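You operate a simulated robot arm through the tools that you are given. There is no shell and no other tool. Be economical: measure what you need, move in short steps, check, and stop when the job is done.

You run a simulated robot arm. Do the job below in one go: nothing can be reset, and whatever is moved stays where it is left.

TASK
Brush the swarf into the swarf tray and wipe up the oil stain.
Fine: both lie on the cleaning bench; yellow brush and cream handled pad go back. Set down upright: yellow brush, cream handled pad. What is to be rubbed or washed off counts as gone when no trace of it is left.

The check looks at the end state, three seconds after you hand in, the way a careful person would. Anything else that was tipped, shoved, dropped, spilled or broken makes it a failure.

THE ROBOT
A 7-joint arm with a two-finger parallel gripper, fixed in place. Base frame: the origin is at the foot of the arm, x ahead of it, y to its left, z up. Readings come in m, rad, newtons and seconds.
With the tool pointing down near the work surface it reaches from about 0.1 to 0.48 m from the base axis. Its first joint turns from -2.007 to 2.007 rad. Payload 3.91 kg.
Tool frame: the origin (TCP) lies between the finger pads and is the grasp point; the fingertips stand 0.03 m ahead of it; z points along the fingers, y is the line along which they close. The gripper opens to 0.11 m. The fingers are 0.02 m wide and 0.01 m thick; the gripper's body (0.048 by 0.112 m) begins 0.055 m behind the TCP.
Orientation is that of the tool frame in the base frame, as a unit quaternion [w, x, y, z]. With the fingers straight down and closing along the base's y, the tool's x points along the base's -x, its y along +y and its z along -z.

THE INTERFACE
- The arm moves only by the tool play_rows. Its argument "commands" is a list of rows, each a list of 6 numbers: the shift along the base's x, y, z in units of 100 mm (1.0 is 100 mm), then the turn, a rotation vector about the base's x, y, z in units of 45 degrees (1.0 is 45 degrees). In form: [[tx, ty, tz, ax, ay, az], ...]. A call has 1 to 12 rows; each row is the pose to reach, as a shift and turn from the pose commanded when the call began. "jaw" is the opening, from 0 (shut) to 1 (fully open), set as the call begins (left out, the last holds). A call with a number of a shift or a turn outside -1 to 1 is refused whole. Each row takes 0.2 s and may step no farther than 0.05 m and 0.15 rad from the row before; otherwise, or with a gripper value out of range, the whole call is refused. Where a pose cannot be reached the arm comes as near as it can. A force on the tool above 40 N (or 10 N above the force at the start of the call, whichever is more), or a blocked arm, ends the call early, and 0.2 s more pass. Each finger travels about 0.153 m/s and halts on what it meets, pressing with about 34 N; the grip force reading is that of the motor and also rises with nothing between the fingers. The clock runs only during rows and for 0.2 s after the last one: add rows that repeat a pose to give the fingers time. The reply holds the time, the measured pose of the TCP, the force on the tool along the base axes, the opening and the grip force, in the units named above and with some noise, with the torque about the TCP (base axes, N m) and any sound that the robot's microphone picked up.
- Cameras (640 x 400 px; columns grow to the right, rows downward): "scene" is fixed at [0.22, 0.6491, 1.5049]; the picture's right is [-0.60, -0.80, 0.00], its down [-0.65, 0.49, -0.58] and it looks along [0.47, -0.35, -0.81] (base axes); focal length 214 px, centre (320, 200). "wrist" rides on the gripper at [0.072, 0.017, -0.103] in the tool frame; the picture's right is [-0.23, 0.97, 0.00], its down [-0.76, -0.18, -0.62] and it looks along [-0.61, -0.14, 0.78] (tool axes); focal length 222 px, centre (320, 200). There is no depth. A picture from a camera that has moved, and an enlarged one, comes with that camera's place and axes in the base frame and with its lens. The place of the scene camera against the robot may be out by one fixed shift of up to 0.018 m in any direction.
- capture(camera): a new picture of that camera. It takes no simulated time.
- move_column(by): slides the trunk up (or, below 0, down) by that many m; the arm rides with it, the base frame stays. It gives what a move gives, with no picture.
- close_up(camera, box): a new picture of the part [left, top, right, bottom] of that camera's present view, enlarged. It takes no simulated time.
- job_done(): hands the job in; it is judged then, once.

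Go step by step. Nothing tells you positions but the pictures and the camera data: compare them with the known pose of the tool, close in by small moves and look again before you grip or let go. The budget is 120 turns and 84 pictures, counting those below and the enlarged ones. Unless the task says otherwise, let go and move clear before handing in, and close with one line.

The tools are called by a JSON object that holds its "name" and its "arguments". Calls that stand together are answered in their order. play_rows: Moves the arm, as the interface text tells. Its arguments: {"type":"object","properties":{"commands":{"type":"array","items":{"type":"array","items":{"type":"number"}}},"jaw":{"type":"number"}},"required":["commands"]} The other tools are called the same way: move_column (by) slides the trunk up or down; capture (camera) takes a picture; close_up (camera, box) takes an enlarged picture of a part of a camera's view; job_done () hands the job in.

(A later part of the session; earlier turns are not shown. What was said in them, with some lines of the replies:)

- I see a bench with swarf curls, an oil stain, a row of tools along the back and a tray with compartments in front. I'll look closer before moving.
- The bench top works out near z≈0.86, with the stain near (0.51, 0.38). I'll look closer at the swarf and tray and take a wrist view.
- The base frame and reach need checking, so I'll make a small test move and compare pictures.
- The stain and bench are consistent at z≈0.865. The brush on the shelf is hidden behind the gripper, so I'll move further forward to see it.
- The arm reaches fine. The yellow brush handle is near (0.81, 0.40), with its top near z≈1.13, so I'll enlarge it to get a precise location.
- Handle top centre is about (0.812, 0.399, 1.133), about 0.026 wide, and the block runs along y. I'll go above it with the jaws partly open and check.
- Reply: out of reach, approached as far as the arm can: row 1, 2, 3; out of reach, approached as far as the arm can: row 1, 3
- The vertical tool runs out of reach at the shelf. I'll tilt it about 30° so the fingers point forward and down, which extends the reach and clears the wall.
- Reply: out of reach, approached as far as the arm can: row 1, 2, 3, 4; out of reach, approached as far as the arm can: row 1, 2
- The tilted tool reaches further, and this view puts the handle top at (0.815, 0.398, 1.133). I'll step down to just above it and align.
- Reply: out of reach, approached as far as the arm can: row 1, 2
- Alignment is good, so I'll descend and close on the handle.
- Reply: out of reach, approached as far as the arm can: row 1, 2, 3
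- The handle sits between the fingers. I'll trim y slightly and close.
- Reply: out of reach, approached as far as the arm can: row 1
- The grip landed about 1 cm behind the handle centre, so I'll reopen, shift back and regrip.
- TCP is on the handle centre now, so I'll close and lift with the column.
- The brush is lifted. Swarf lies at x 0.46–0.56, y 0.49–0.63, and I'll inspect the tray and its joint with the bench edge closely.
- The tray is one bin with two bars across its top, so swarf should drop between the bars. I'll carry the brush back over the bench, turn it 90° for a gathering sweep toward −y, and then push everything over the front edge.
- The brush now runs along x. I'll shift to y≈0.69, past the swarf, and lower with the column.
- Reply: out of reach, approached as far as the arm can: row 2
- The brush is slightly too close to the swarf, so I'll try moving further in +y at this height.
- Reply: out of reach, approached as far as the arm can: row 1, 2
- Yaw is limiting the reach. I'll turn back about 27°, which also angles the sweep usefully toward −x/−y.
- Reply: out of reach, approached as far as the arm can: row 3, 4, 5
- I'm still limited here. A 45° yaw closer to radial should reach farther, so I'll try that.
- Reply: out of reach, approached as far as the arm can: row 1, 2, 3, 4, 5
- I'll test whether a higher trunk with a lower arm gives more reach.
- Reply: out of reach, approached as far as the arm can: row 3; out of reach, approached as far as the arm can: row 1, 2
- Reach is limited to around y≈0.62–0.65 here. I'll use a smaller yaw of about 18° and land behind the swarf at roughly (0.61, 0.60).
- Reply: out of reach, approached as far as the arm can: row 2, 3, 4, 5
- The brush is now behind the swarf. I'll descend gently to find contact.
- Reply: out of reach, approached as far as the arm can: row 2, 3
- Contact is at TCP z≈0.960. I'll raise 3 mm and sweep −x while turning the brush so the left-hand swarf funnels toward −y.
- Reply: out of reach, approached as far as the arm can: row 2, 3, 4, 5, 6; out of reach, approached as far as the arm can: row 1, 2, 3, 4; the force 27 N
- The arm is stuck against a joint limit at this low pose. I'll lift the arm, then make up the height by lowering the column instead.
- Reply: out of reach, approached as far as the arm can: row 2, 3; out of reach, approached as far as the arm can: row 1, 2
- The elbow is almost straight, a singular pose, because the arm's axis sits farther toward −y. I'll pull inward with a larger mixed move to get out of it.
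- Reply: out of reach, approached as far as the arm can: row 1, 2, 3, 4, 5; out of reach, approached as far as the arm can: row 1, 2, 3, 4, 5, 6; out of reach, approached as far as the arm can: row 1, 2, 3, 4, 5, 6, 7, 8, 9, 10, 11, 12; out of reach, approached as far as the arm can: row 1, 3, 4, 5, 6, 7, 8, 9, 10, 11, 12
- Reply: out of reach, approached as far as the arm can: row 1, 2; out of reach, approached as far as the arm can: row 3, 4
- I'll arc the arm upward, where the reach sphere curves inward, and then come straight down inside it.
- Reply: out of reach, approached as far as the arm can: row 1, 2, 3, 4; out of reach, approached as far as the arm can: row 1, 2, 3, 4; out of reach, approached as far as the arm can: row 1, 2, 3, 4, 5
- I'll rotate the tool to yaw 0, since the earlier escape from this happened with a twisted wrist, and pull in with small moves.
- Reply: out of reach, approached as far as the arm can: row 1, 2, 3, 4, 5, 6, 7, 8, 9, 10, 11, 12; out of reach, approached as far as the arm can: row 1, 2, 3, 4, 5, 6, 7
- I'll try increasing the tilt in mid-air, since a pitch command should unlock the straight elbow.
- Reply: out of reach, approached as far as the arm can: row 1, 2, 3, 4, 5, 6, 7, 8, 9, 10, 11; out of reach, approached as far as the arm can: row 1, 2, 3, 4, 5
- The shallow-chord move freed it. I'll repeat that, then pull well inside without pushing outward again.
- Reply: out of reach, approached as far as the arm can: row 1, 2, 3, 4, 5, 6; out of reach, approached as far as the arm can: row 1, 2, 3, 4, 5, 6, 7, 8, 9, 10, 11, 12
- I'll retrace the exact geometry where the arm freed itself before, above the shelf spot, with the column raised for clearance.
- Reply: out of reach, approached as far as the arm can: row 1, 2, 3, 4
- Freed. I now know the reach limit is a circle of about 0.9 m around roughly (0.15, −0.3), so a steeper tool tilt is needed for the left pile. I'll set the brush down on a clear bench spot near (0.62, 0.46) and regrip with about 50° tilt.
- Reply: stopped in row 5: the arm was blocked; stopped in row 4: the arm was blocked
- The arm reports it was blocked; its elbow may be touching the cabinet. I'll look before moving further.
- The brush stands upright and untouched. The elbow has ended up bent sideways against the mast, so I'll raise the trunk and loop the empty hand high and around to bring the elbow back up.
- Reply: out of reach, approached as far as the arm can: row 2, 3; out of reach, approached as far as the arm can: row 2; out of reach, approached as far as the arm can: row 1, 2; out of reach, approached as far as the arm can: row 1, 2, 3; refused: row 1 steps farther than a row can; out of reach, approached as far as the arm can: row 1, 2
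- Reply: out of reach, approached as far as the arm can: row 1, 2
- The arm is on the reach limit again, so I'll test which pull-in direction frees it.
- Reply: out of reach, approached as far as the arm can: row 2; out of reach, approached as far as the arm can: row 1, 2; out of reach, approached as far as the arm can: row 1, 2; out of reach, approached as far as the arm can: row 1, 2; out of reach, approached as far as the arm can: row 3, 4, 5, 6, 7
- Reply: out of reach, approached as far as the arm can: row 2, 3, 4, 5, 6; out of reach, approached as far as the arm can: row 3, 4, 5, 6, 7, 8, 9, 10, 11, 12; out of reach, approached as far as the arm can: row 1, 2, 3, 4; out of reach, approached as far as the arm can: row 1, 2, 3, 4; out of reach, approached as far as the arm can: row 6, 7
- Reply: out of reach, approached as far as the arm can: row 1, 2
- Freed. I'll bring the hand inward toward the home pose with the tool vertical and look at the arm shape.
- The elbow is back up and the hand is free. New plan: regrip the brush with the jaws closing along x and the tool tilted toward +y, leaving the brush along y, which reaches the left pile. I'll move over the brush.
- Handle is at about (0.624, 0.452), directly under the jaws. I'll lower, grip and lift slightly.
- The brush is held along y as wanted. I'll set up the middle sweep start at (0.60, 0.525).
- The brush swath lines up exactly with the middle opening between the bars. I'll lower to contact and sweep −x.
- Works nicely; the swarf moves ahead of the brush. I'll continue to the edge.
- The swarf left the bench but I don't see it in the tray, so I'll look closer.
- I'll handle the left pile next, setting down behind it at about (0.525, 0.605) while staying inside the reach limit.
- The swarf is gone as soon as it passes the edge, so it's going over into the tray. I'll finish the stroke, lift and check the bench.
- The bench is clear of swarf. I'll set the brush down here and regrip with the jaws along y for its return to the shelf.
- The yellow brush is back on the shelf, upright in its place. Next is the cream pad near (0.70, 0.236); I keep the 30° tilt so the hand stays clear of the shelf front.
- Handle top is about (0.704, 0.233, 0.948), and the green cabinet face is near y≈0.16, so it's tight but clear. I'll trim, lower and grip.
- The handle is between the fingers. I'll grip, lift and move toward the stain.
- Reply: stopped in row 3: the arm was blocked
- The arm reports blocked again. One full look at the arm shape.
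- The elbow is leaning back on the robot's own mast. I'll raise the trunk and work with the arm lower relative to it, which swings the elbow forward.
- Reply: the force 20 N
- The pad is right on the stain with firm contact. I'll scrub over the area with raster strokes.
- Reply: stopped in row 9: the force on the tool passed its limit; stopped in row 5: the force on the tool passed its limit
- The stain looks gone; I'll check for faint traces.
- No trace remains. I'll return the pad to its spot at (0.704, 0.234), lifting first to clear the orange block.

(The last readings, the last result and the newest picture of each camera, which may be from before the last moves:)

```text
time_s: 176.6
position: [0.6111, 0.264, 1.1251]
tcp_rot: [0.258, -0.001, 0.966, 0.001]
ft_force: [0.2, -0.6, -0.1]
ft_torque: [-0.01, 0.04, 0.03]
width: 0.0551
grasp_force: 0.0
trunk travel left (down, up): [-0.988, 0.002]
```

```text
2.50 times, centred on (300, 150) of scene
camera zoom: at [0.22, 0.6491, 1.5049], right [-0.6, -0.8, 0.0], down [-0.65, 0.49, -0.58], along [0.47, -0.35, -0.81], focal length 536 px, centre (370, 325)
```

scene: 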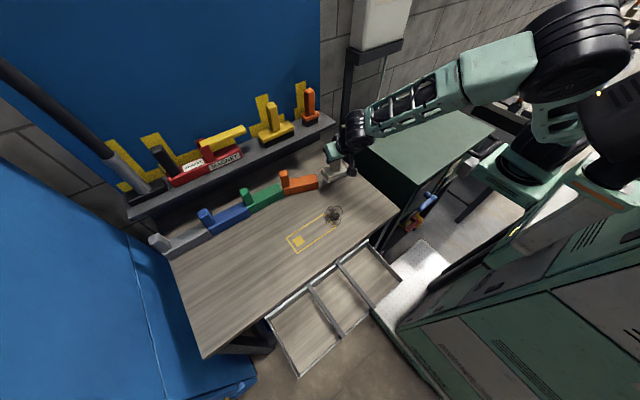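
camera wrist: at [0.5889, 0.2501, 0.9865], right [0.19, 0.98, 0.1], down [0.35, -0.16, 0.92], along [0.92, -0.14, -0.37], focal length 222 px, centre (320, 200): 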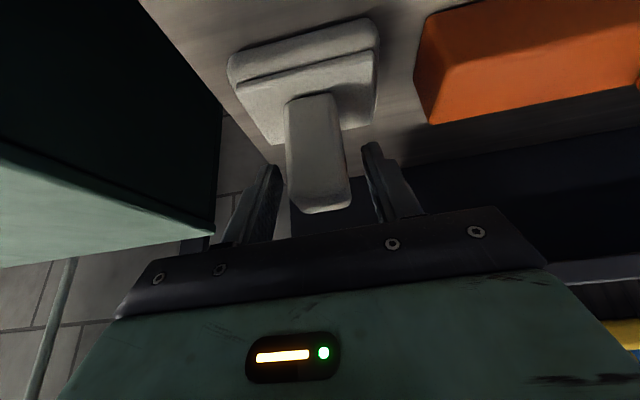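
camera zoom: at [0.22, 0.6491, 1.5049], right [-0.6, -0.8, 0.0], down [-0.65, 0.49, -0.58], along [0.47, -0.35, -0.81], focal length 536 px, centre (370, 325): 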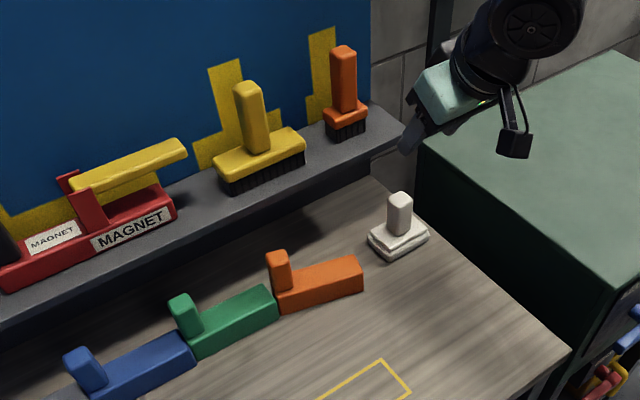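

Brush and pad are both back and upright. One last look at the tray area for stray swarf.

{"name": "close_up", "arguments": {"camera": "scene", "box": [250, 220, 420, 385]}}

{"name": "close_up", "arguments": {"camera": "scene", "box": [190, 190, 330, 370]}}

```text
2.42 times, centred on (335, 302) of scene
camera zoom: at [0.22, 0.6491, 1.5049], right [-0.6, -0.8, 0.0], down [-0.65, 0.49, -0.58], along [0.47, -0.35, -0.81], focal length 520 px, centre (284, -48)
```

zoom: 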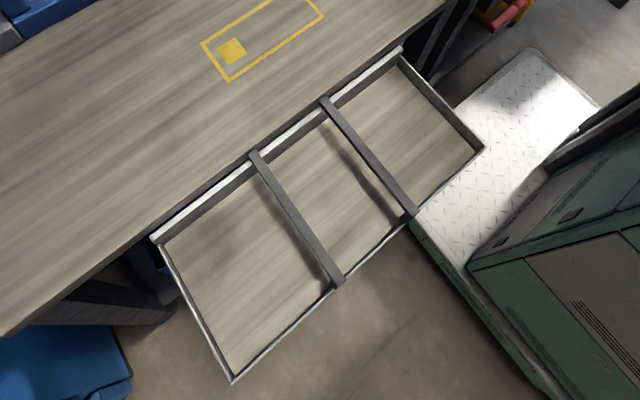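

```text
2.22 times, centred on (260, 280) of scene
camera zoom: at [0.22, 0.6491, 1.5049], right [-0.6, -0.8, 0.0], down [-0.65, 0.49, -0.58], along [0.47, -0.35, -0.81], focal length 477 px, centre (453, 22)
```

zoom: 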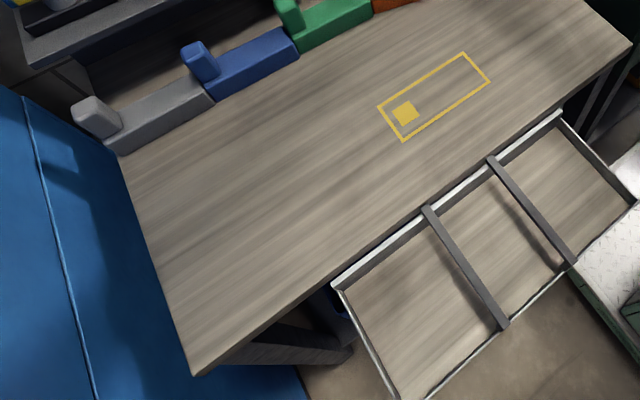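

The bench is clear, no swarf shows on the floor or around the tray, and the gripper is empty and clear. Handing in.

{"name": "job_done", "arguments": {}}

```text
The job is handed in.
```

I handed the job in: the oil stain is wiped off with no trace left, and the yellow brush and cream pad stand upright in their places. I brushed all the swarf off the bench over the tray edge, but it vanished from view there. None showed in the tray or on the floor, so I can't confirm it landed in the tray.
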